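You operate a simulated robot arm through the tools that you are given. There is no shell and no other tool. Be economical: measure what you need, move in short steps, check, and stop when the job is done.

Carry out the task below with a simulated robot arm. There is one attempt and no reset: what you move stays moved.

JOB
Put things in order on the white table. At the end: the white candle stands where the purple peg stood; the pink candle stands on top of the blue carton (marked "SOAP"); the purple peg stands where the orange day bottle stood; the orange day bottle is on the black dish; whatever was shut is shut again. Leave all else as you found it, and nothing knocked over.

It is judged by the outcome, as a careful person would: the job done as asked, and still so three seconds after it is handed in. It fails if anything else is knocked over, pushed out of place, dropped, spilled or broken.

ROBOT AND FRAMES
A 6-joint arm with a two-finger parallel gripper, fixed in place. Base frame: the origin is at the foot of the arm, x ahead of it, y to its left, z up. Readings come in cm, degrees, newtons and seconds.
With the tool pointing down near the work surface it reaches from about 26 to 74 cm from the base axis. Its first joint turns from -66.0 to 66.0 degrees. Payload 2.45 kg.
The TCP is the grasp point between the finger pads, 2.4 cm short of the fingertips. In the tool frame z runs along the fingers and y along their closing line. Largest opening 6.8 cm; finger width 1.7, thickness 1; the body of the gripper, 4 by 7 cm, starts 4.1 cm behind the TCP.
Orientation is that of the tool frame in the base frame, as [roll, pitch, yaw] about the fixed x, y, z axes, in that order (R = Rz(yaw) Ry(pitch) Rx(roll)). With the fingers straight down and closing along the base's y, the tool's x points along the base's -x, its y along +y and its z along -z.

CONTROLS
- The arm moves only by the tool play_rows. Its arguments are lists of equal length, an entry for each row: "linear": the shift along the tool's x, y, z in cm, a list of three; "rotation": the turn, a rotation vector about the tool's x, y, z in degrees, a list of three. In form: {"linear": [[dx, dy, dz], ...], "rotation": [[wx, wy, wz], ...]}. A call has 1 to 10 rows; each row is the pose to reach, as a shift and turn from the pose commanded when the call began, along the tool's axes at that moment. "fingers" is the opening, from 0 (shut) to 1 (fully open), set as the call begins (left out, the last holds). A row lasts 0.2 s, in which the tool goes at most 5 cm and 8.6 degrees; a call with a longer step from one row to the next is refused whole, and so is a gripper value outside its range. Where a pose cannot be reached the arm comes as near as it can. A force on the tool above 40 N (or 10 N above the force at the start of the call, whichever is more), or a blocked arm, ends the call early, and 0.2 s more pass. The fingers move at their own pace (about 10.8 cm/s each) and stop on an object; they squeeze with about 39 N. The grip force told is the motor's: it shows also when the fingers shut on nothing. Time passes only in rows, and 0.2 s behind the last, so rows that repeat a pose let the fingers close. The reply holds the time, the measured pose of the TCP, the force on the tool along the base axes, the opening and the grip force, in the units named above and with some noise, and new pictures: "views" is both (left out), scene, wrist or none.
- Cameras (640 x 400 px; columns grow to the right, rows downward): "scene" is fixed at [16.76, 41.81, 145.57]; the picture's right is [-0.75, -0.66, 0.00], its down [-0.43, 0.48, -0.76] and it looks along [0.51, -0.57, -0.65] (base axes); focal length 336 px, centre (320, 200). "wrist" rides on the gripper at [8.4, 1.1, -7.5] in the tool frame; the picture's right is [-0.13, 0.99, 0.00], its down [-0.60, -0.08, -0.79] and it looks along [-0.79, -0.10, 0.61] (tool axes); focal length 251 px, centre (320, 200). There is no depth. A picture from a camera that has moved, and an enlarged one, comes with that camera's place and axes in the base frame and with its lens.
- inspect(camera, box): a new picture of the part [left, top, right, bottom] of that camera's present view, enlarged. The clock stands still meanwhile.
- sign_off(): hands the job in; it is judged then, once.

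Go step by step. Nothing tells you positions but the pictures and the camera data: compare them with the known pose of the tool, close in by small moves and look again before you grip or let go. The budget is 120 turns and 200 pictures, counting those below and the enlarged ones. Unless the task says otherwise, let go and move clear before handing in, and close with one line.

The tools are called as a command line: name --argument value ..., lists and objects as JSON in quotes. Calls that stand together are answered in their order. play_rows: Moves the arm, as the interface text tells. Its arguments: {"type":"object","properties":{"linear":{"type":"array","items":{"type":"array","items":{"type":"number"}}},"rotation":{"type":"array","items":{"type":"array","items":{"type":"number"}}},"fingers":{"type":"number"},"views":{"type":"string","enum":["both","scene","wrist","none"]}},"required":["linear","rotation"]} The other tools are called the same way: inspect (camera, box) takes an enlarged picture of a part of a camera's view; sign_off () hands the job in.

At the start:

```text
time_s: 0.0
eef_pos: [30.99, -25.75, 105.37]
tool_rot: [180.0, 0.1, 180.0]
ft_force: [-0.4, -0.8, 0.7]
opening: 6.8
grasp_force: 0.0
```

scene: 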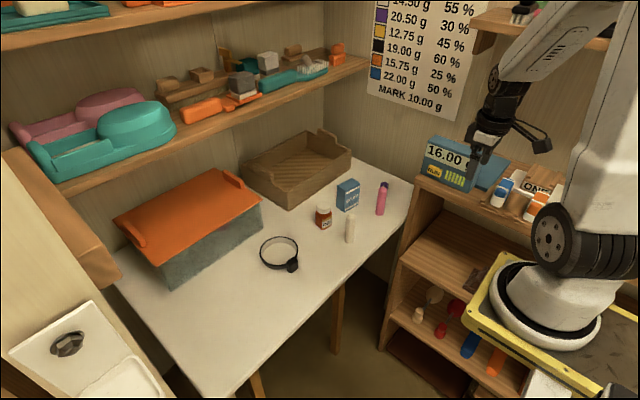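
wrist: 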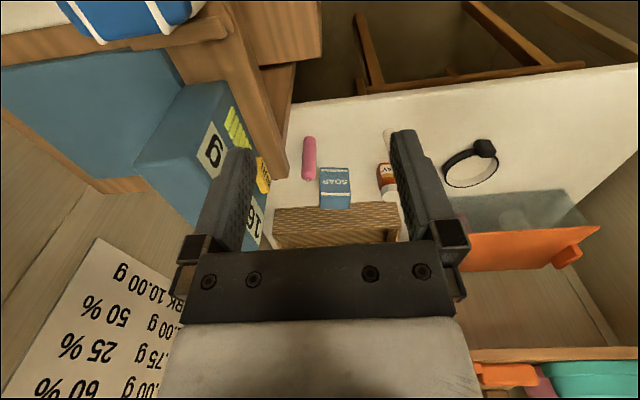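

I see the white table with a box with an orange lid, a wooden tray, blue SOAP carton, an orange bottle, a white candle, a pink candle and a ring-like thing. I'll enlarge to find everything.

inspect --camera "scene" --box '[240, 160, 420, 280]'

inspect --camera "scene" --box '[370, 240, 530, 380]'

inspect --camera "wrist" --box '[260, 90, 620, 290]'

inspect --camera "scene" --box '[90, 150, 290, 300]'

```text
3.33 times, centred on (330, 220) of scene
camera zoom: at [16.76, 41.81, 145.57], right [-0.75, -0.66, 0.0], down [-0.43, 0.48, -0.76], along [0.51, -0.57, -0.65], focal length 1119 px, centre (287, 133)
```

zoom: 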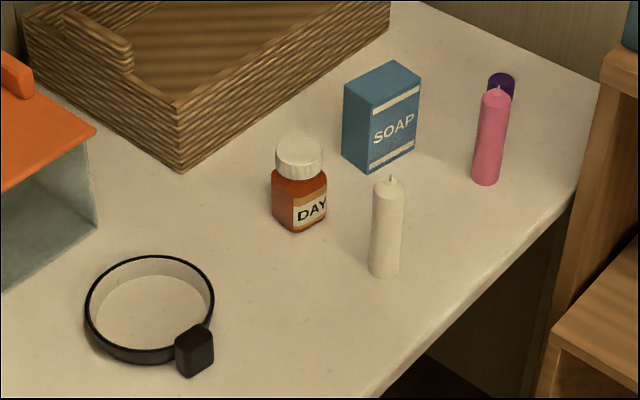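

```text
2.86 times, centred on (450, 310) of scene
camera zoom: at [16.76, 41.81, 145.57], right [-0.75, -0.66, 0.0], down [-0.43, 0.48, -0.76], along [0.51, -0.57, -0.65], focal length 959 px, centre (-51, -114)
```

zoom: 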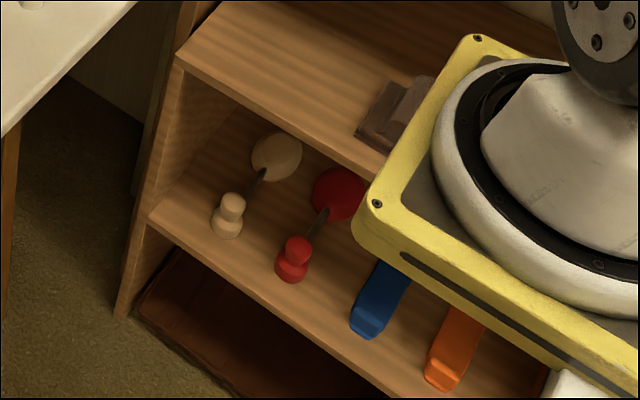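

```text
1.78 times, centred on (440, 190) of wrist
camera zoom: at [22.53, -24.61, 112.95], right [0.13, 0.99, 0.0], down [0.6, -0.08, 0.79], along [0.79, -0.1, -0.61], focal length 447 px, centre (107, 218)
```

zoom: 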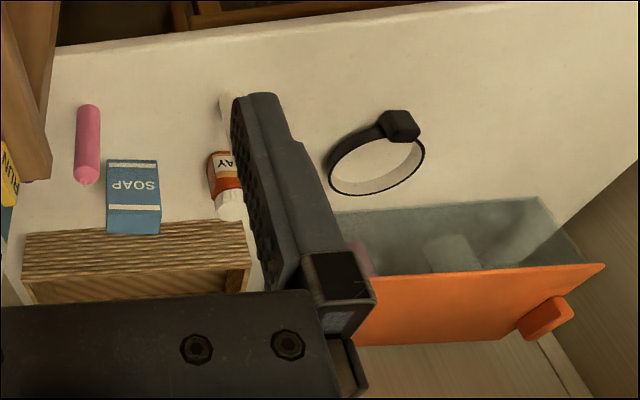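

```text
2.67 times, centred on (190, 225) of scene
camera zoom: at [16.76, 41.81, 145.57], right [-0.75, -0.66, 0.0], down [-0.43, 0.48, -0.76], along [0.51, -0.57, -0.65], focal length 895 px, centre (667, 133)
```

zoom: 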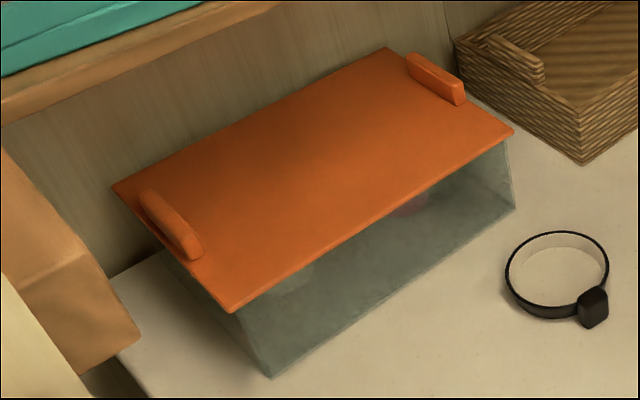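

The black dish and the purple peg are not yet clear, so I take closer looks.

inspect --camera "scene" --box '[250, 225, 310, 285]'

inspect --camera "wrist" --box '[430, 120, 610, 280]'

inspect --camera "scene" --box '[360, 160, 440, 230]'

inspect --camera "scene" --box '[400, 110, 600, 240]'

```text
6.67 times, centred on (280, 255) of scene
camera zoom: at [16.76, 41.81, 145.57], right [-0.75, -0.66, 0.0], down [-0.43, 0.48, -0.76], along [0.51, -0.57, -0.65], focal length 2238 px, centre (587, -167)
```

zoom: 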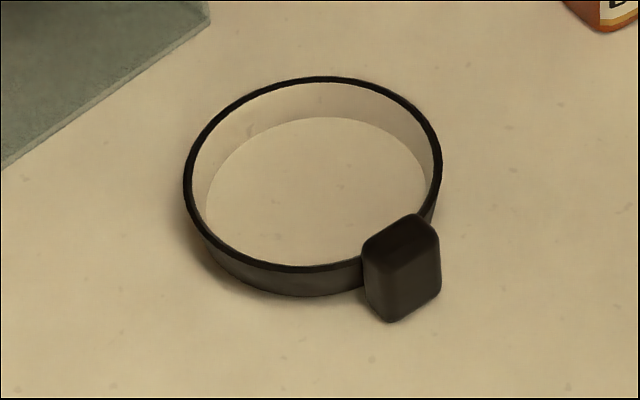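

```text
2.50 times, centred on (520, 200) of wrist
camera zoom: at [22.53, -24.61, 112.95], right [0.13, 0.99, 0.0], down [0.6, -0.08, 0.79], along [0.79, -0.1, -0.61], focal length 629 px, centre (-180, 200)
```

zoom: 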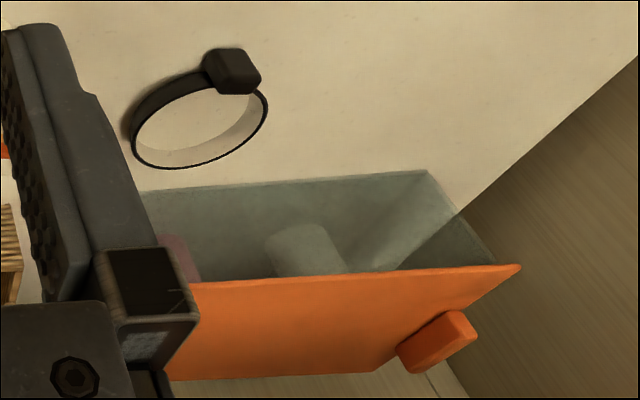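

```text
5.71 times, centred on (400, 195) of scene
camera zoom: at [16.76, 41.81, 145.57], right [-0.75, -0.66, 0.0], down [-0.43, 0.48, -0.76], along [0.51, -0.57, -0.65], focal length 1918 px, centre (-137, 229)
```

zoom: 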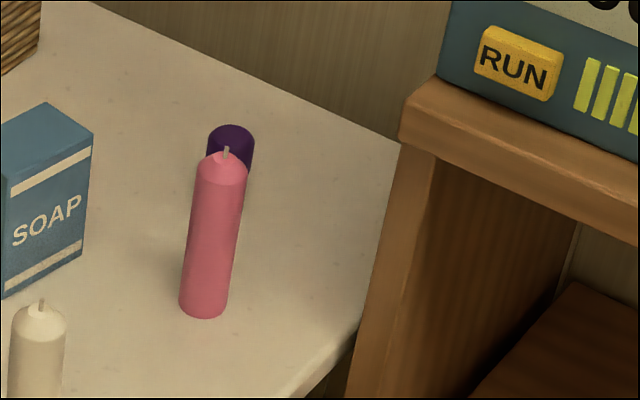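

```text
3.08 times, centred on (500, 175) of scene
camera zoom: at [16.76, 41.81, 145.57], right [-0.75, -0.66, 0.0], down [-0.43, 0.48, -0.76], along [0.51, -0.57, -0.65], focal length 1033 px, centre (-234, 277)
```

zoom: 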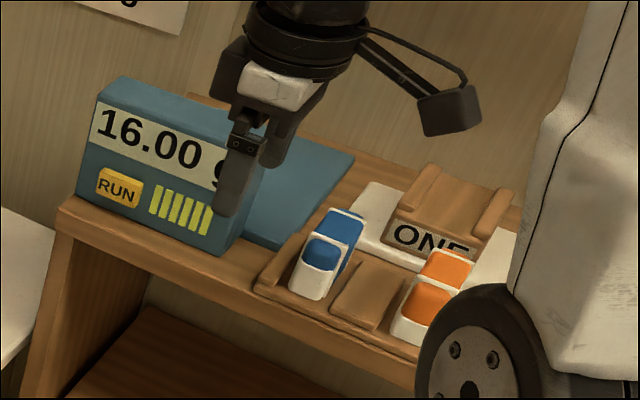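

The ring with cream inside seems to be the shallow black dish. I raise the wrist camera and move over to the left to view the whole table, the tray and the peg.

play_rows --linear '[[0, 4, -1], [-1, 8, -2], [-2, 12, -3], [-3, 16, -3]]' --rotation '[[0, 0, 0], [0, 0, 0], [0, 0, 0], [0, 0, 0]]' --fingers 1

```text
time_s: 1.0
eef_pos: [34.14, -9.8, 108.34]
tool_rot: [180.0, -0.1, -180.0]
ft_force: [-0.8, 0.3, -0.2]
opening: 6.8
grasp_force: 0.1
camera wrist: at [25.67, -8.72, 115.89], right [0.13, 0.99, 0.0], down [0.6, -0.08, 0.79], along [0.79, -0.1, -0.61], focal length 251 px, centre (320, 200)
```

scene: 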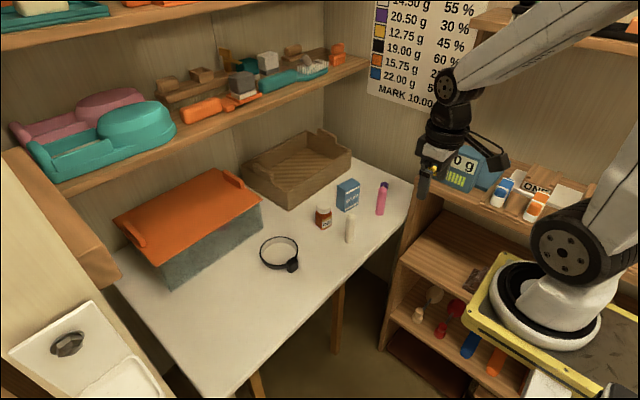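
wrist: 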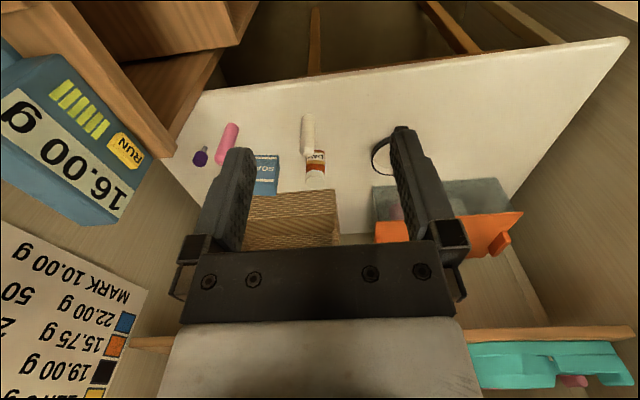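

inspect --camera "wrist" --box '[160, 90, 350, 210]'

inspect --camera "wrist" --box '[360, 120, 540, 260]'

```text
3.33 times, centred on (255, 150) of wrist
camera zoom: at [25.67, -8.72, 115.89], right [0.13, 0.99, 0.0], down [0.6, -0.08, 0.79], along [0.79, -0.1, -0.61], focal length 838 px, centre (537, 367)
```

zoom: 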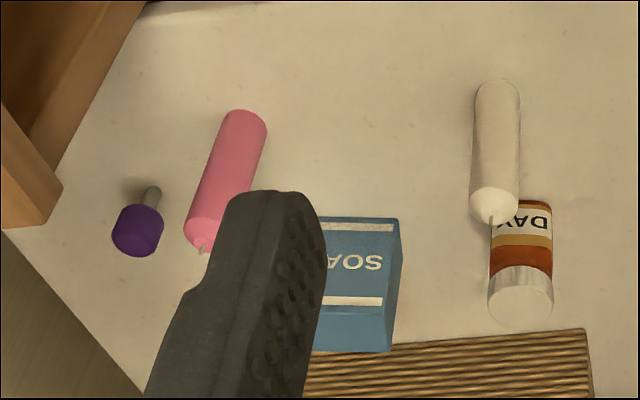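

```text
2.86 times, centred on (450, 190) of wrist
camera zoom: at [25.67, -8.72, 115.89], right [0.13, 0.99, 0.0], down [0.6, -0.08, 0.79], along [0.79, -0.1, -0.61], focal length 718 px, centre (-51, 229)
```

zoom: 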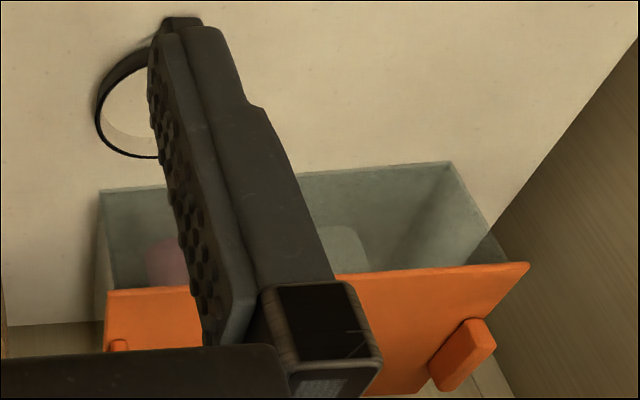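

The purple peg stands at about (59.8, -39), the pink candle at (55.3, -30.5), the white candle at (55.4, -14.5), the bottle at (65, -14.3), the carton centre at (65.8, -26.4) and its top at z≈81, with the dish at (67.4, 2.6). I'll turn the tool 45° so the camera stays clear of neighbours and hover near the pink candle.

play_rows --linear '[[-2.64, -2.53, 1.88], [-5.28, -5.06, 3.76], [-7.92, -7.6, 5.64], [-10.56, -10.13, 7.5], [-13.2, -12.66, 9.4], [-15.86, -15.2, 11.3]]' --rotation '[[0, 0, 7.5], [0, 0, 15], [0, 0, 22.5], [0, 0, 30], [0, 0, 37.5], [0, 0, 45]]'

```text
time_s: 2.4
eef_pos: [49.82, -25.03, 97.18]
tool_rot: [179.9, 0.0, 134.9]
ft_force: [0.4, 0.0, 0.1]
opening: 6.79
grasp_force: 0.1
camera wrist: at [44.49, -18.42, 104.7], right [0.79, 0.61, 0.0], down [0.37, -0.48, 0.79], along [0.48, -0.63, -0.61], focal length 251 px, centre (320, 200)
```

scene: 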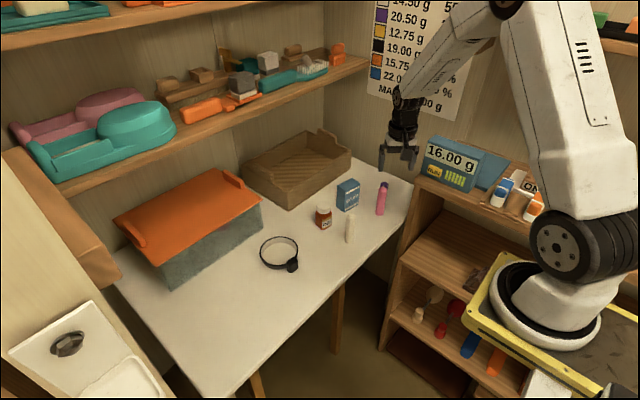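
wrist: 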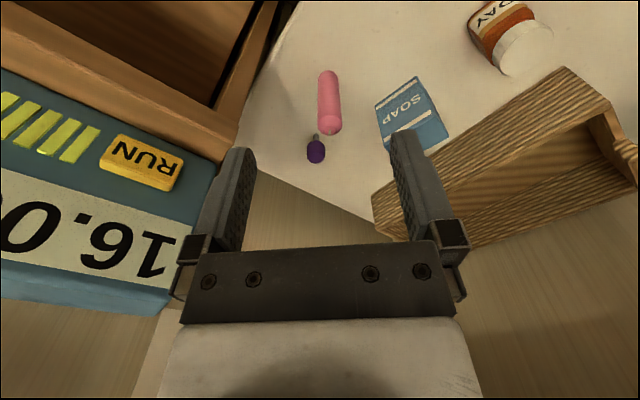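

The turn is right and the pink candle lies ahead. I enlarge to refine the positions.

inspect --camera "wrist" --box '[280, 60, 460, 180]'

```text
3.33 times, centred on (370, 120) of wrist
camera zoom: at [44.49, -18.42, 104.7], right [0.79, 0.61, 0.0], down [0.37, -0.48, 0.79], along [0.48, -0.63, -0.61], focal length 838 px, centre (153, 467)
```

zoom: 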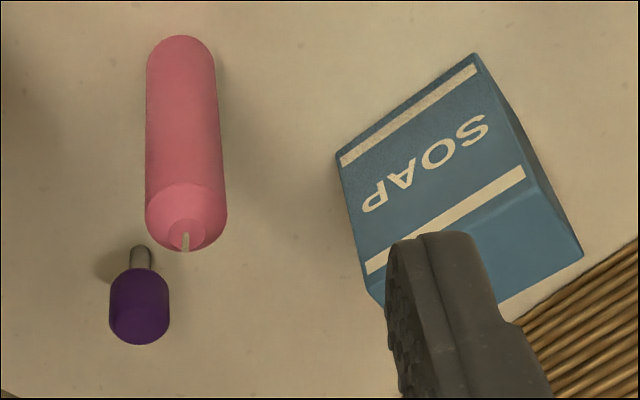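

The pink candle is at (55.4, -31.0), the peg at (59.6, -39.2) and the carton top centre at about (65.9, -26.8, 80-81). I move straight above the candle.

play_rows --linear '[[-2.8, -0.1, 2.3], [-5.5, -0.2, 4.6], [-8.17, -0.28, 6.7], [-8.17, -0.28, 6.7]]' --rotation '[[0, 0, 0], [0, 0, 0], [0, 0, 0], [0, 0, 0]]'

```text
time_s: 3.4
eef_pos: [55.45, -31.0, 90.46]
tool_rot: [180.0, 0.0, 135.0]
ft_force: [0.5, -0.7, 0.3]
opening: 6.79
grasp_force: 0.0
camera wrist: at [50.19, -24.24, 97.99], right [0.79, 0.61, 0.0], down [0.37, -0.48, 0.79], along [0.48, -0.63, -0.61], focal length 251 px, centre (320, 200)
```

scene: 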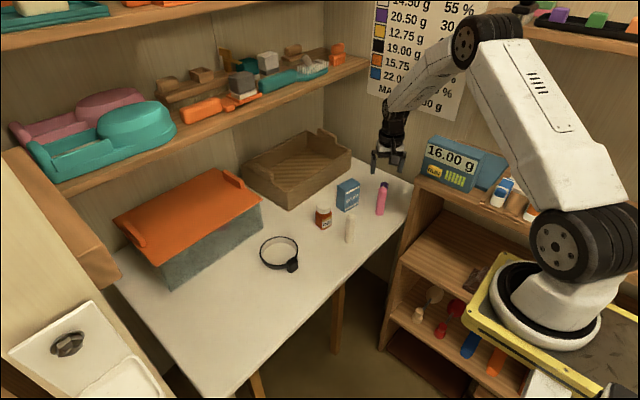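
wrist: 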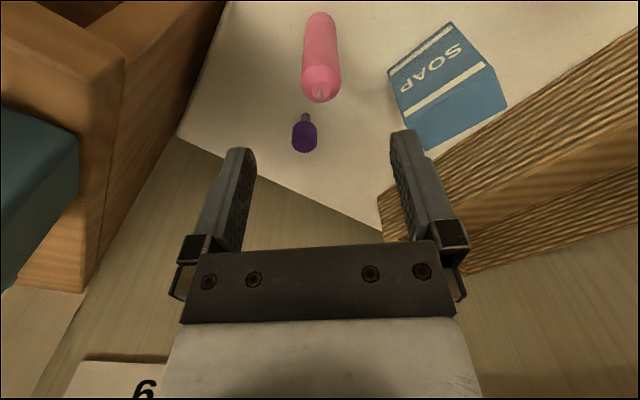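

The candle is directly beneath within about 2 mm. I lower to z≈79.8.

play_rows --linear '[[0, 0, 3], [0, 0, 6], [0, 0, 8.5], [0, 0, 10.6], [0, 0, 10.6]]' --rotation '[[0, 0, 0], [0, 0, 0], [0, 0, 0], [0, 0, 0], [0, 0, 0]]'

```text
time_s: 4.6
eef_pos: [55.38, -30.84, 79.68]
tool_rot: [180.0, 0.0, 135.0]
ft_force: [0.3, -0.5, 0.2]
opening: 6.79
grasp_force: 0.1
camera wrist: at [50.2, -24.03, 87.24], right [0.79, 0.61, 0.0], down [0.37, -0.48, 0.79], along [0.48, -0.63, -0.61], focal length 251 px, centre (320, 200)
```

scene: 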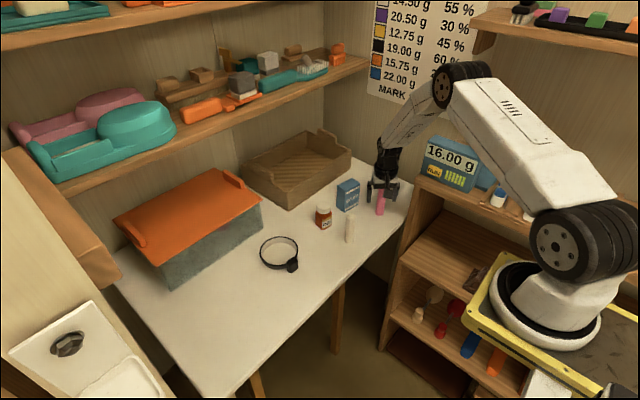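
wrist: 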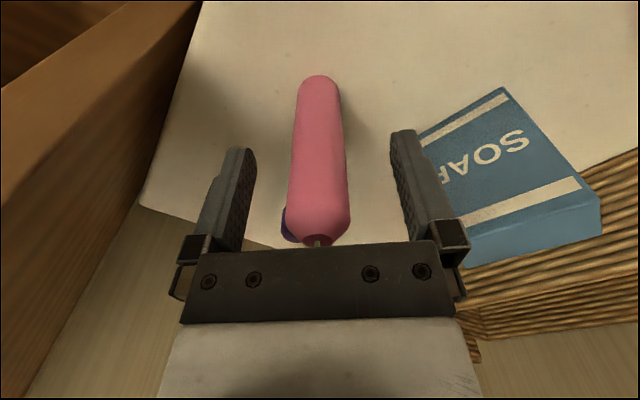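

The candle is well centred between the fingers. I close them.

play_rows --linear '[[0, 0, 0], [0, 0, 0], [0, 0, 0]]' --rotation '[[0, 0, 0], [0, 0, 0], [0, 0, 0]]' --fingers 0 --views "wrist"

```text
time_s: 5.4
eef_pos: [55.46, -30.82, 79.72]
tool_rot: [180.0, 0.0, 135.1]
ft_force: [-1.0, 0.4, 0.4]
opening: 2.58
grasp_force: 39.0
camera wrist: at [50.19, -24.02, 87.27], right [0.79, 0.61, 0.0], down [0.37, -0.48, 0.79], along [0.48, -0.63, -0.61], focal length 251 px, centre (320, 200)
```

wrist: 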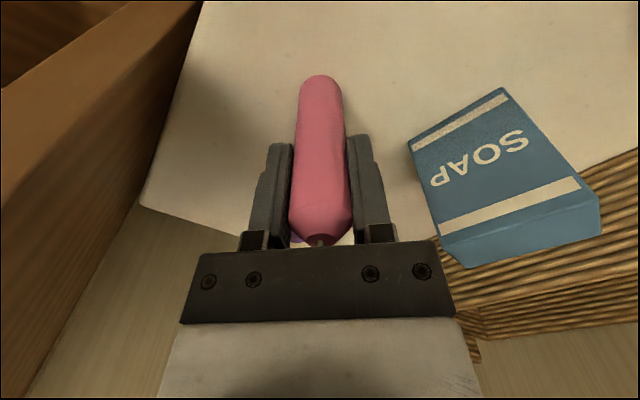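

The candle is gripped (2.58 cm). I lift straight up 14 cm and then look at the carton.

play_rows --linear '[[0, 0, -1.5], [0, 0, -4], [0, 0, -7], [0, 0, -10], [0, 0, -13], [0, 0, -14], [0, 0, -14]]' --rotation '[[0, 0, 0], [0, 0, 0], [0, 0, 0], [0, 0, 0], [0, 0, 0], [0, 0, 0], [0, 0, 0]]'

```text
time_s: 7.0
eef_pos: [55.46, -30.84, 93.8]
tool_rot: [179.9, 0.0, 135.0]
ft_force: [-0.2, 0.1, -1.8]
opening: 2.56
grasp_force: 39.4
camera wrist: at [50.27, -24.06, 101.38], right [0.79, 0.61, 0.0], down [0.37, -0.48, 0.79], along [0.48, -0.63, -0.61], focal length 251 px, centre (320, 200)
```

scene: 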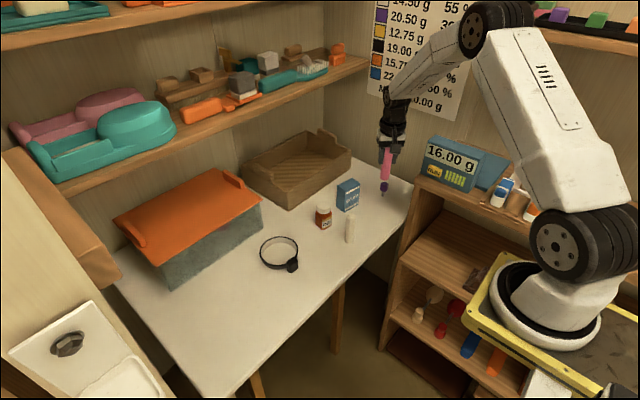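
wrist: 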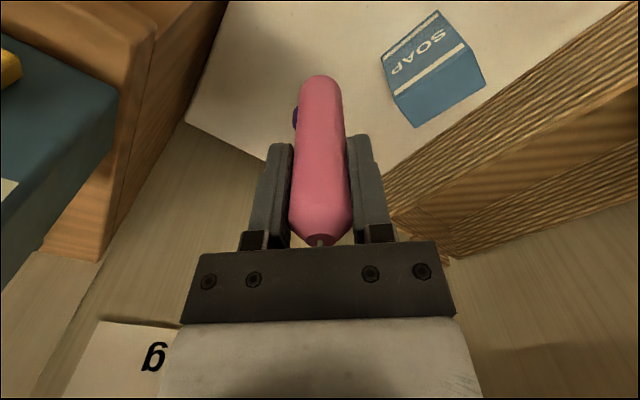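

inspect --camera "wrist" --box '[360, 0, 510, 140]'

inspect --camera "scene" --box '[325, 165, 405, 225]'

```text
2.86 times, centred on (435, 70) of wrist
camera zoom: at [50.27, -24.06, 101.38], right [0.79, 0.61, 0.0], down [0.37, -0.48, 0.79], along [0.48, -0.63, -0.61], focal length 718 px, centre (-9, 571)
```

zoom: 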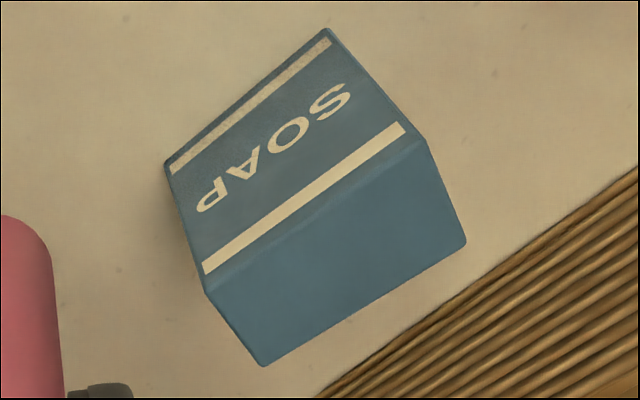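

```text
6.67 times, centred on (365, 195) of scene
camera zoom: at [16.76, 41.81, 145.57], right [-0.75, -0.66, 0.0], down [-0.43, 0.48, -0.76], along [0.51, -0.57, -0.65], focal length 2238 px, centre (20, 233)
```

zoom: 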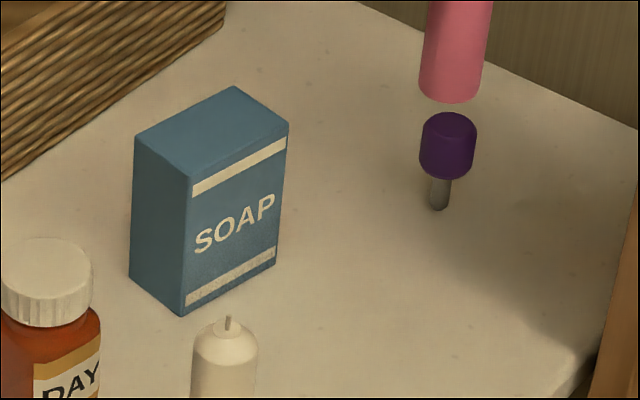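

The carton's top centre computes to (65.8, -26.75), with its top at about z 80.6. I carry the candle above it.

play_rows --linear '[[-1.1, 2.55, 0], [-2.2, 5.1, 0], [-3.3, 7.65, 0], [-4.42, 10.2, 0], [-4.42, 10.2, 2], [-4.42, 10.2, 3.6], [-4.42, 10.2, 3.6]]' --rotation '[[0, 0, 0], [0, 0, 0], [0, 0, 0], [0, 0, 0], [0, 0, 0], [0, 0, 0], [0, 0, 0]]'

inspect --camera "scene" --box '[305, 145, 405, 225]'

```text
time_s: 8.6
eef_pos: [65.78, -26.77, 90.18]
tool_rot: [180.0, 0.0, 135.0]
ft_force: [-0.1, 0.2, 0.6]
opening: 2.57
grasp_force: 39.1
camera wrist: at [60.51, -20.05, 97.76], right [0.79, 0.61, 0.0], down [0.37, -0.48, 0.79], along [0.48, -0.63, -0.61], focal length 251 px, centre (320, 200)
```

scene: 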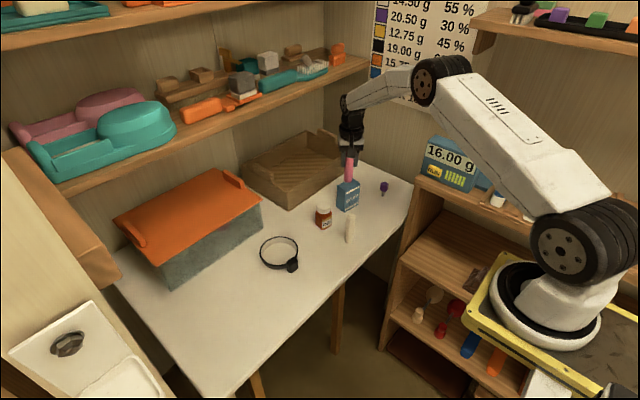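
wrist: 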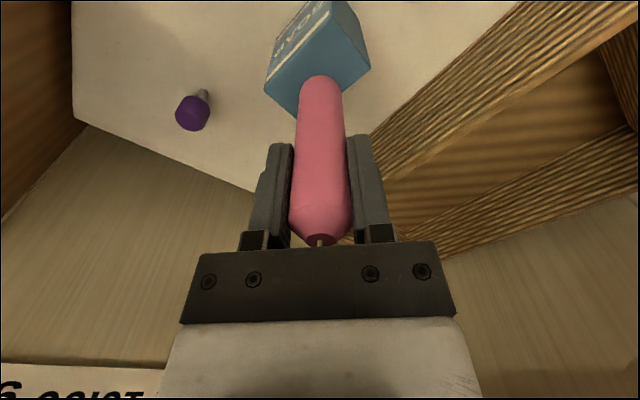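

```text
5.00 times, centred on (355, 185) of scene
camera zoom: at [16.76, 41.81, 145.57], right [-0.75, -0.66, 0.0], down [-0.43, 0.48, -0.76], along [0.51, -0.57, -0.65], focal length 1679 px, centre (145, 275)
```

zoom: 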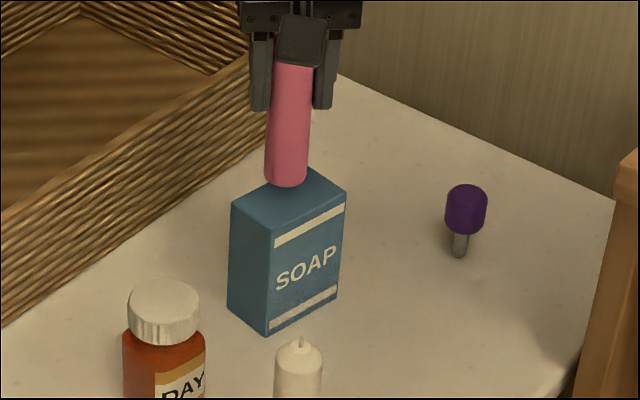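

The candle is above the middle of the carton top. I lower it gently in small steps.

play_rows --linear '[[0, 0, 0.5], [0, 0, 1.0], [0, 0, 1.3], [0, 0, 1.5]]' --rotation '[[0, 0, 0], [0, 0, 0], [0, 0, 0], [0, 0, 0]]' --views "none"

inspect --camera "scene" --box '[305, 145, 405, 225]'

```text
time_s: 9.6
eef_pos: [65.76, -26.88, 88.63]
tool_rot: [-180.0, 0.1, 134.9]
ft_force: [-0.4, -0.4, 2.4]
opening: 2.58
grasp_force: 39.5
```

```text
5.00 times, centred on (355, 185) of scene
camera zoom: at [16.76, 41.81, 145.57], right [-0.75, -0.66, 0.0], down [-0.43, 0.48, -0.76], along [0.51, -0.57, -0.65], focal length 1679 px, centre (145, 275)
```

zoom: 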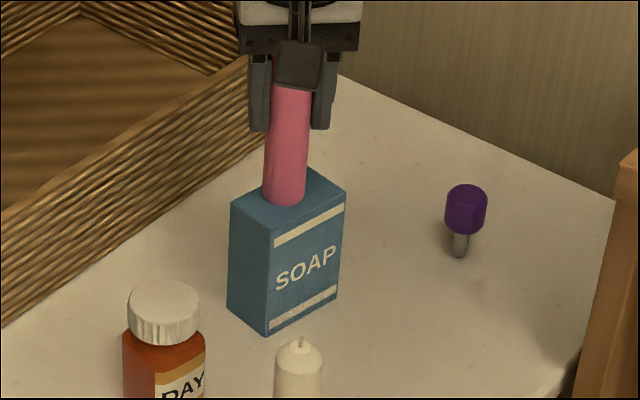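

The force hints at first contact, so I go down a touch more.

play_rows --linear '[[0, 0, 0.15], [0, 0, 0.15]]' --rotation '[[0, 0, 0], [0, 0, 0]]' --views "none"

play_rows --linear '[[0, 0, 0.1], [0, 0, 0.1]]' --rotation '[[0, 0, 0], [0, 0, 0]]' --views "none"

```text
time_s: 10.2
eef_pos: [65.75, -26.81, 88.68]
tool_rot: [179.9, 0.3, 134.9]
ft_force: [-1.1, 0.8, 13.8]
opening: 2.58
grasp_force: 39.1
```

```text
time_s: 10.8
eef_pos: [65.67, -26.87, 88.54]
tool_rot: [180.0, 0.1, 134.9]
ft_force: [-1.8, 0.3, 20.9]
opening: 2.58
grasp_force: 39.1
```

It's in firm contact with the carton. I ease up 2 mm and open.

play_rows --linear '[[0, 0, -0.2], [0, 0, -0.2]]' --rotation '[[0, 0, 0], [0, 0, 0]]' --views "none"

play_rows --linear '[[0, 0, 0], [0, 0, 0], [0, 0, 0]]' --rotation '[[0, 0, 0], [0, 0, 0], [0, 0, 0]]' --fingers 0.9

```text
time_s: 11.4
eef_pos: [65.85, -26.83, 88.68]
tool_rot: [179.9, 0.0, 134.9]
ft_force: [2.3, -1.9, 11.6]
opening: 2.58
grasp_force: 38.5
```

```text
time_s: 12.2
eef_pos: [65.78, -26.71, 88.69]
tool_rot: [-180.0, 0.0, 135.0]
ft_force: [0.3, 0.1, 0.8]
opening: 6.12
grasp_force: 0.1
camera wrist: at [60.51, -20.08, 96.2], right [0.79, 0.61, 0.0], down [0.37, -0.48, 0.79], along [0.48, -0.63, -0.61], focal length 251 px, centre (320, 200)
```

scene: 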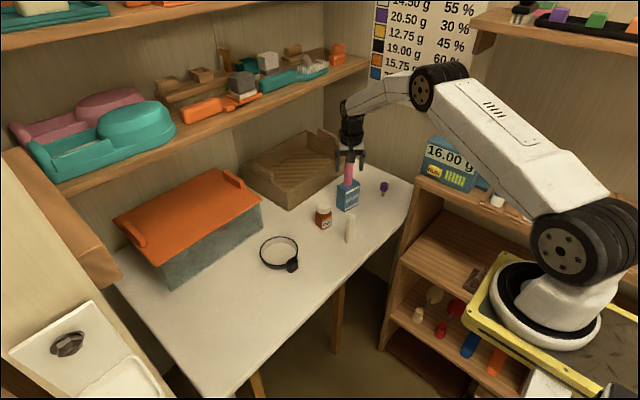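
wrist: 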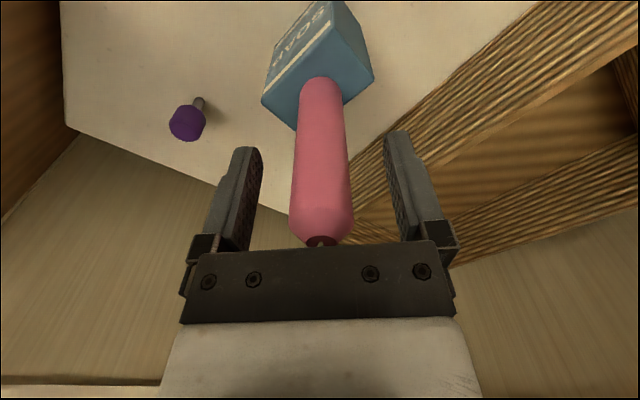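

The candle stands by itself on the carton. I rise clear and move above the bottle.

play_rows --linear '[[0, 0, -3], [0, 0, -6], [0, 0, -9], [2.4, 2.1, -9], [4.7, 4.1, -9], [7, 6.2, -8], [9.4, 8.27, -6], [9.4, 8.27, -4], [9.4, 8.27, -4]]' --rotation '[[0, 0, 0], [0, 0, 0], [0, 0, 0], [0, 0, 0], [0, 0, 0], [0, 0, 0], [0, 0, 0], [0, 0, 0], [0, 0, 0]]' --fingers 1

inspect --camera "wrist" --box '[240, 0, 400, 120]'

inspect --camera "scene" --box '[305, 165, 405, 245]'

```text
time_s: 14.2
eef_pos: [65.11, -14.23, 92.52]
tool_rot: [180.0, 0.0, 135.0]
ft_force: [-0.1, 0.1, 0.2]
opening: 6.8
grasp_force: 0.1
camera wrist: at [59.82, -7.49, 100.11], right [0.79, 0.61, 0.0], down [0.37, -0.48, 0.79], along [0.48, -0.63, -0.61], focal length 251 px, centre (320, 200)
```

scene: 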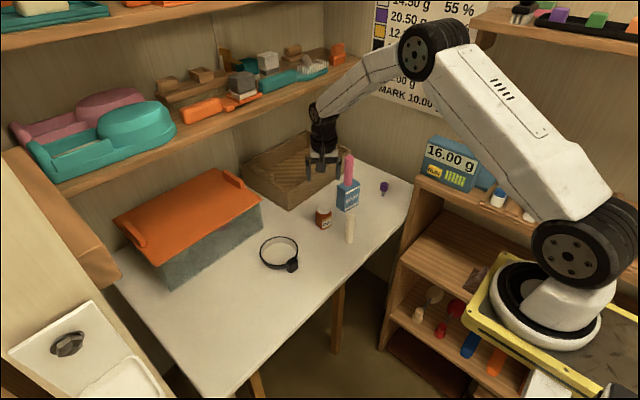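
wrist: 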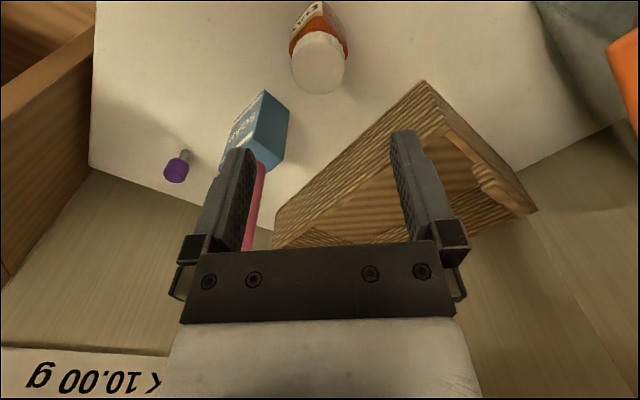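

```text
3.33 times, centred on (320, 60) of wrist
camera zoom: at [59.82, -7.49, 100.11], right [0.79, 0.61, 0.0], down [0.37, -0.48, 0.79], along [0.48, -0.63, -0.61], focal length 838 px, centre (320, 667)
```

zoom: 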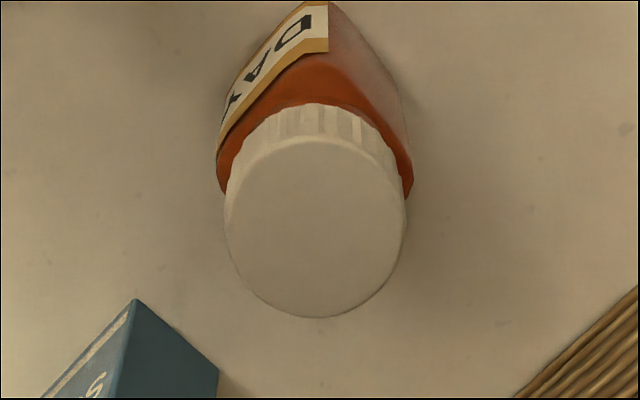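

```text
5.00 times, centred on (355, 205) of scene
camera zoom: at [16.76, 41.81, 145.57], right [-0.75, -0.66, 0.0], down [-0.43, 0.48, -0.76], along [0.51, -0.57, -0.65], focal length 1679 px, centre (145, 175)
```

zoom: 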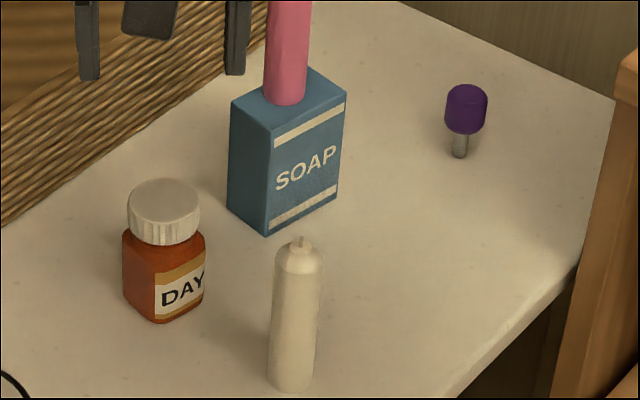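

The cap centre appears at about (65.5, -14.9), top z≈80. I shift over it and lower to just above to check.

play_rows --linear '[[-0.74, -0.18, 2.5], [-0.74, -0.18, 5], [-0.74, -0.18, 7.2], [-0.74, -0.18, 7.2]]' --rotation '[[0, 0, 0], [0, 0, 0], [0, 0, 0], [0, 0, 0]]' --views "wrist"

inspect --camera "scene" --box '[275, 145, 375, 245]'

```text
time_s: 15.2
eef_pos: [65.56, -14.87, 85.51]
tool_rot: [180.0, -0.1, 135.0]
ft_force: [0.3, 1.2, -0.7]
opening: 6.78
grasp_force: 0.1
camera wrist: at [60.31, -8.13, 93.11], right [0.79, 0.61, 0.0], down [0.37, -0.48, 0.79], along [0.48, -0.63, -0.61], focal length 251 px, centre (320, 200)
```

wrist: 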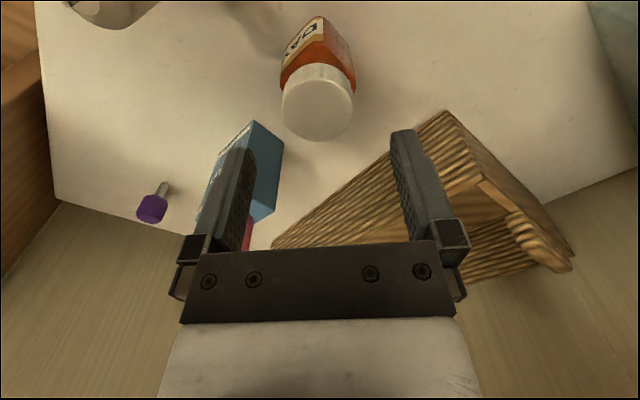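

```text
4.00 times, centred on (325, 195) of scene
camera zoom: at [16.76, 41.81, 145.57], right [-0.75, -0.66, 0.0], down [-0.43, 0.48, -0.76], along [0.51, -0.57, -0.65], focal length 1343 px, centre (300, 220)
```

zoom: 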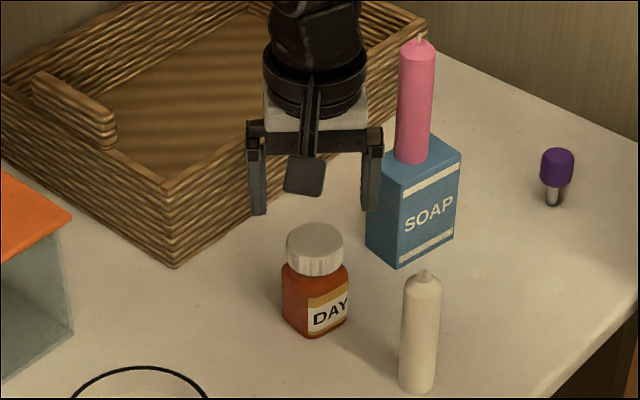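

The cap centre refines to (65.25, -14.9). I lower so the fingertips stay on the cap, clear of the wider shoulders, and close.

play_rows --linear '[[0.18, -0.22, 2], [0.18, -0.22, 4], [0.18, -0.22, 5.8], [0.18, -0.22, 5.8]]' --rotation '[[0, 0, 0], [0, 0, 0], [0, 0, 0], [0, 0, 0]]' --views "wrist"

inspect --camera "scene" --box '[275, 165, 375, 245]'

```text
time_s: 16.2
eef_pos: [65.31, -15.02, 79.84]
tool_rot: [-180.0, 0.0, 135.0]
ft_force: [-0.4, 0.4, -0.5]
opening: 6.78
grasp_force: 0.1
camera wrist: at [60.1, -8.27, 87.39], right [0.79, 0.61, 0.0], down [0.37, -0.48, 0.79], along [0.48, -0.63, -0.61], focal length 251 px, centre (320, 200)
```

wrist: 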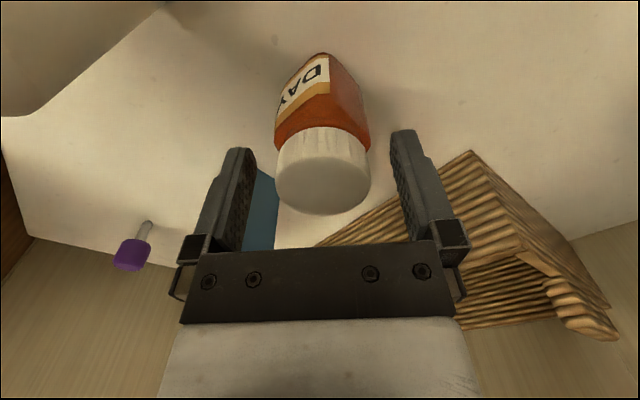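

```text
5.00 times, centred on (325, 205) of scene
camera zoom: at [16.76, 41.81, 145.57], right [-0.75, -0.66, 0.0], down [-0.43, 0.48, -0.76], along [0.51, -0.57, -0.65], focal length 1679 px, centre (295, 175)
```

zoom: 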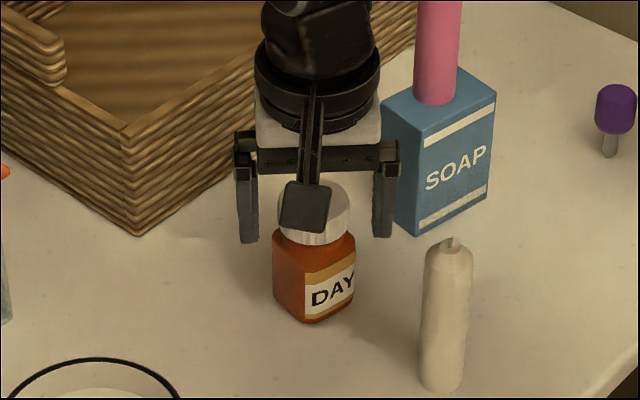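

It's centred on the cap. I lower 3 mm more and close.

play_rows --linear '[[0, 0, 0.35], [0, 0, 0.35], [0, 0, 0.35]]' --rotation '[[0, 0, 0], [0, 0, 0], [0, 0, 0]]' --views "none"

play_rows --linear '[[0, 0, 0], [0, 0, 0], [0, 0, 0]]' --rotation '[[0, 0, 0], [0, 0, 0], [0, 0, 0]]' --fingers 0 --views "wrist"

```text
time_s: 17.0
eef_pos: [65.22, -15.01, 79.48]
tool_rot: [180.0, -0.1, 135.1]
ft_force: [0.1, 1.2, 0.1]
opening: 6.78
grasp_force: 0.1
```

```text
time_s: 17.8
eef_pos: [65.38, -15.07, 79.53]
tool_rot: [179.9, 0.1, 135.1]
ft_force: [2.0, -0.6, 6.5]
opening: 4.06
grasp_force: 39.3
camera wrist: at [60.09, -8.33, 87.12], right [0.79, 0.61, 0.0], down [0.37, -0.48, 0.79], along [0.48, -0.63, -0.61], focal length 251 px, centre (320, 200)
```

wrist: 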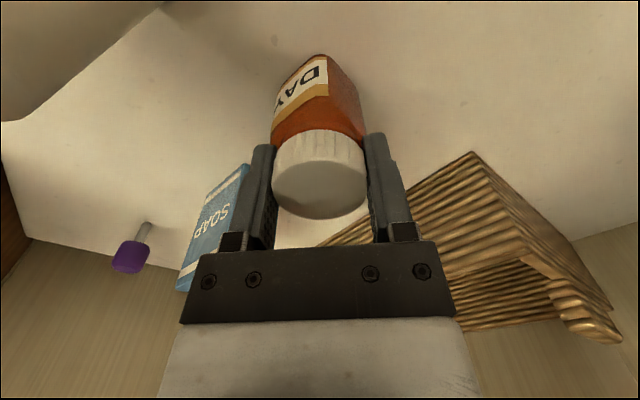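

The bottle is held by the cap (4.06 cm), and its spot is (65.3, -15.0). I lift it and carry it toward the dish.

play_rows --linear '[[0, 0, -1.5], [0, 0, -4.5], [0, 0, -8], [0, 0, -10], [2.8, 3.5, -10], [5.6, 7, -10], [8.3, 10.4, -10], [11.1, 13.9, -10], [11.1, 13.9, -10]]' --rotation '[[0, 0, 0], [0, 0, 0], [0, 0, 0], [0, 0, 0], [0, 0, 0], [0, 0, 0], [0, 0, 0], [0, 0, 0], [0, 0, 0]]'

inspect --camera "scene" --box '[240, 195, 360, 285]'

```text
time_s: 19.8
eef_pos: [67.22, 2.67, 89.21]
tool_rot: [180.0, 0.0, 135.0]
ft_force: [-0.6, -0.3, -0.6]
opening: 4.06
grasp_force: 38.9
camera wrist: at [61.91, 9.41, 96.81], right [0.79, 0.61, 0.0], down [0.37, -0.48, 0.79], along [0.48, -0.63, -0.61], focal length 251 px, centre (320, 200)
```

scene: 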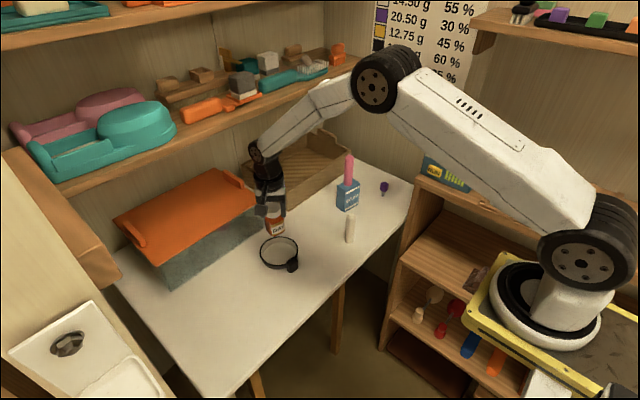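
wrist: 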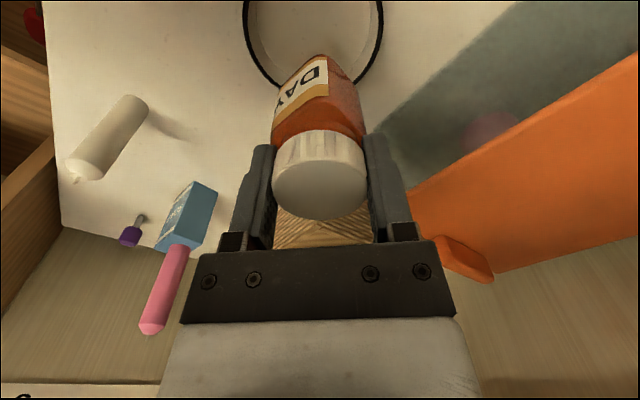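

```text
4.44 times, centred on (300, 240) of scene
camera zoom: at [16.76, 41.81, 145.57], right [-0.75, -0.66, 0.0], down [-0.43, 0.48, -0.76], along [0.51, -0.57, -0.65], focal length 1492 px, centre (409, 22)
```

zoom: 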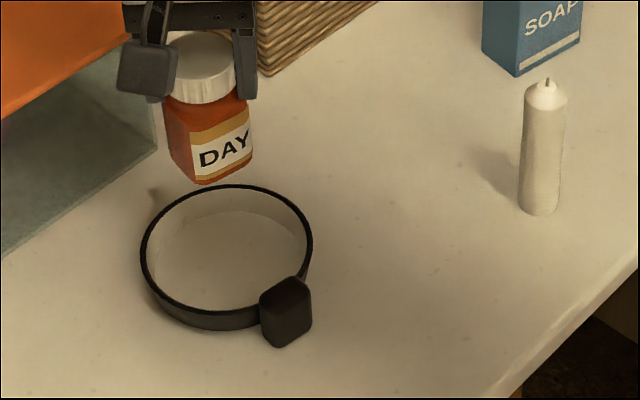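

The dish's centre is about (66.9, 2.5), and the bottle hangs above it. I lower it most of the way.

play_rows --linear '[[0.09, -0.33, 2.5], [0.09, -0.33, 5], [0.09, -0.33, 7], [0.09, -0.33, 8.2], [0.09, -0.33, 8.2]]' --rotation '[[0, 0, 0], [0, 0, 0], [0, 0, 0], [0, 0, 0], [0, 0, 0]]' --views "wrist"

inspect --camera "scene" --box '[240, 195, 360, 285]'

```text
time_s: 21.0
eef_pos: [66.89, 2.45, 80.99]
tool_rot: [180.0, 0.0, 135.0]
ft_force: [0.4, 0.0, -1.1]
opening: 4.05
grasp_force: 39.2
camera wrist: at [61.54, 9.18, 88.61], right [0.79, 0.61, 0.0], down [0.37, -0.48, 0.79], along [0.48, -0.63, -0.61], focal length 251 px, centre (320, 200)
```

wrist: 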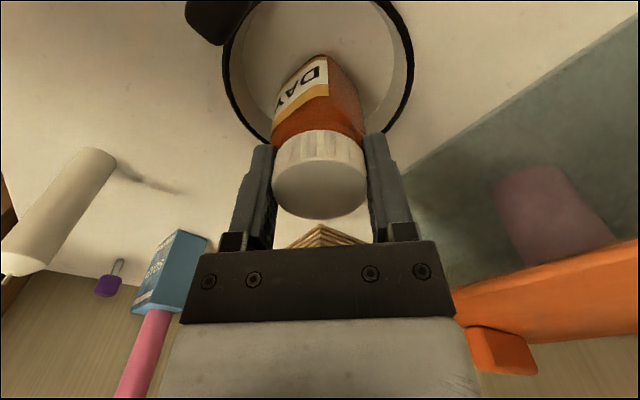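

```text
4.44 times, centred on (300, 240) of scene
camera zoom: at [16.76, 41.81, 145.57], right [-0.75, -0.66, 0.0], down [-0.43, 0.48, -0.76], along [0.51, -0.57, -0.65], focal length 1492 px, centre (409, 22)
```

zoom: 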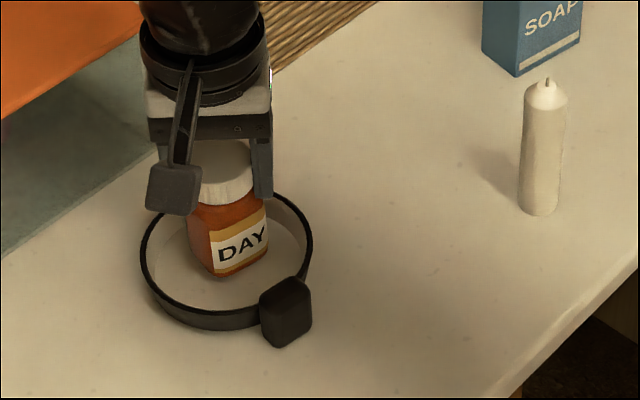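

The bottle is well inside the dish rim. I lower until contact.

play_rows --linear '[[0, 0, 0.4], [0, 0, 0.7], [0, 0, 0.7]]' --rotation '[[0, 0, 0], [0, 0, 0], [0, 0, 0]]' --views "none"

play_rows --linear '[[0, 0, 0.25], [0, 0, 0.25]]' --rotation '[[0, 0, 0], [0, 0, 0]]' --views "none"

```text
time_s: 21.8
eef_pos: [66.81, 2.51, 80.33]
tool_rot: [-180.0, 0.0, 135.1]
ft_force: [0.5, 0.0, -0.9]
opening: 4.03
grasp_force: 38.5
```

```text
time_s: 22.4
eef_pos: [66.79, 2.54, 80.13]
tool_rot: [-180.0, 0.1, 135.0]
ft_force: [-1.2, -0.8, 5.5]
opening: 4.03
grasp_force: 39.2
```

Contact is on the dish floor (about 5 mm above the table). I open the fingers.

play_rows --linear '[[0, 0, 0], [0, 0, 0], [0, 0, 0]]' --rotation '[[0, 0, 0], [0, 0, 0], [0, 0, 0]]' --fingers 1 --views "none"

play_rows --linear '[[0, 0, -2], [0, 0, -5], [0, 0, -8], [0, 0, -12], [0, 0, -16]]' --rotation '[[0, 0, 0], [0, 0, 0], [0, 0, 0], [0, 0, 0], [0, 0, 0]]'

inspect --camera "scene" --box '[240, 195, 360, 285]'

```text
time_s: 23.2
eef_pos: [66.81, 2.62, 80.0]
tool_rot: [180.0, 0.1, 135.0]
ft_force: [0.1, 0.5, 3.7]
opening: 6.8
grasp_force: 0.0
```

```text
time_s: 24.4
eef_pos: [66.83, 2.8, 96.09]
tool_rot: [179.9, 0.0, 135.1]
ft_force: [-0.3, -0.1, -0.1]
opening: 6.78
grasp_force: 0.0
camera wrist: at [61.58, 9.59, 103.68], right [0.79, 0.61, 0.0], down [0.37, -0.48, 0.79], along [0.48, -0.63, -0.61], focal length 251 px, centre (320, 200)
```

scene: 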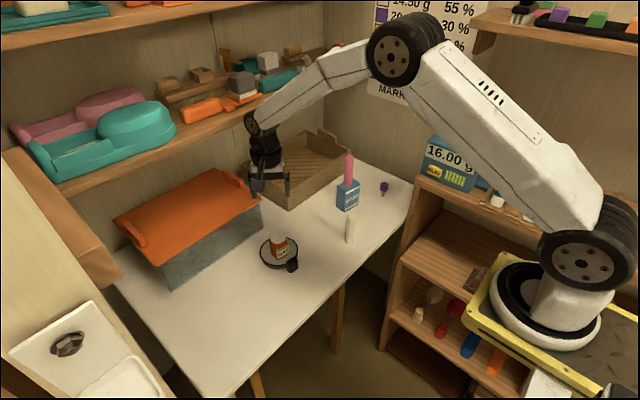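
wrist: 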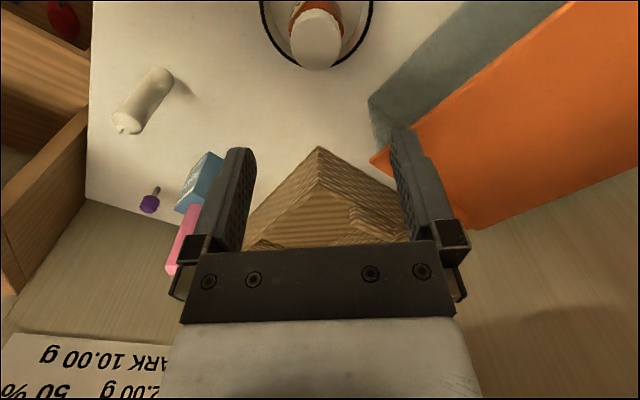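

```text
4.44 times, centred on (300, 240) of scene
camera zoom: at [16.76, 41.81, 145.57], right [-0.75, -0.66, 0.0], down [-0.43, 0.48, -0.76], along [0.51, -0.57, -0.65], focal length 1492 px, centre (409, 22)
```

zoom: 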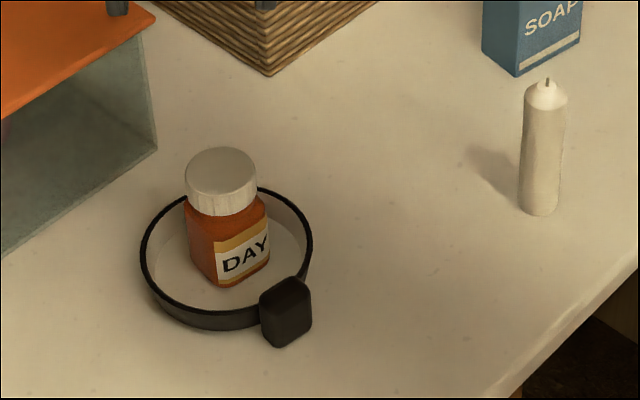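

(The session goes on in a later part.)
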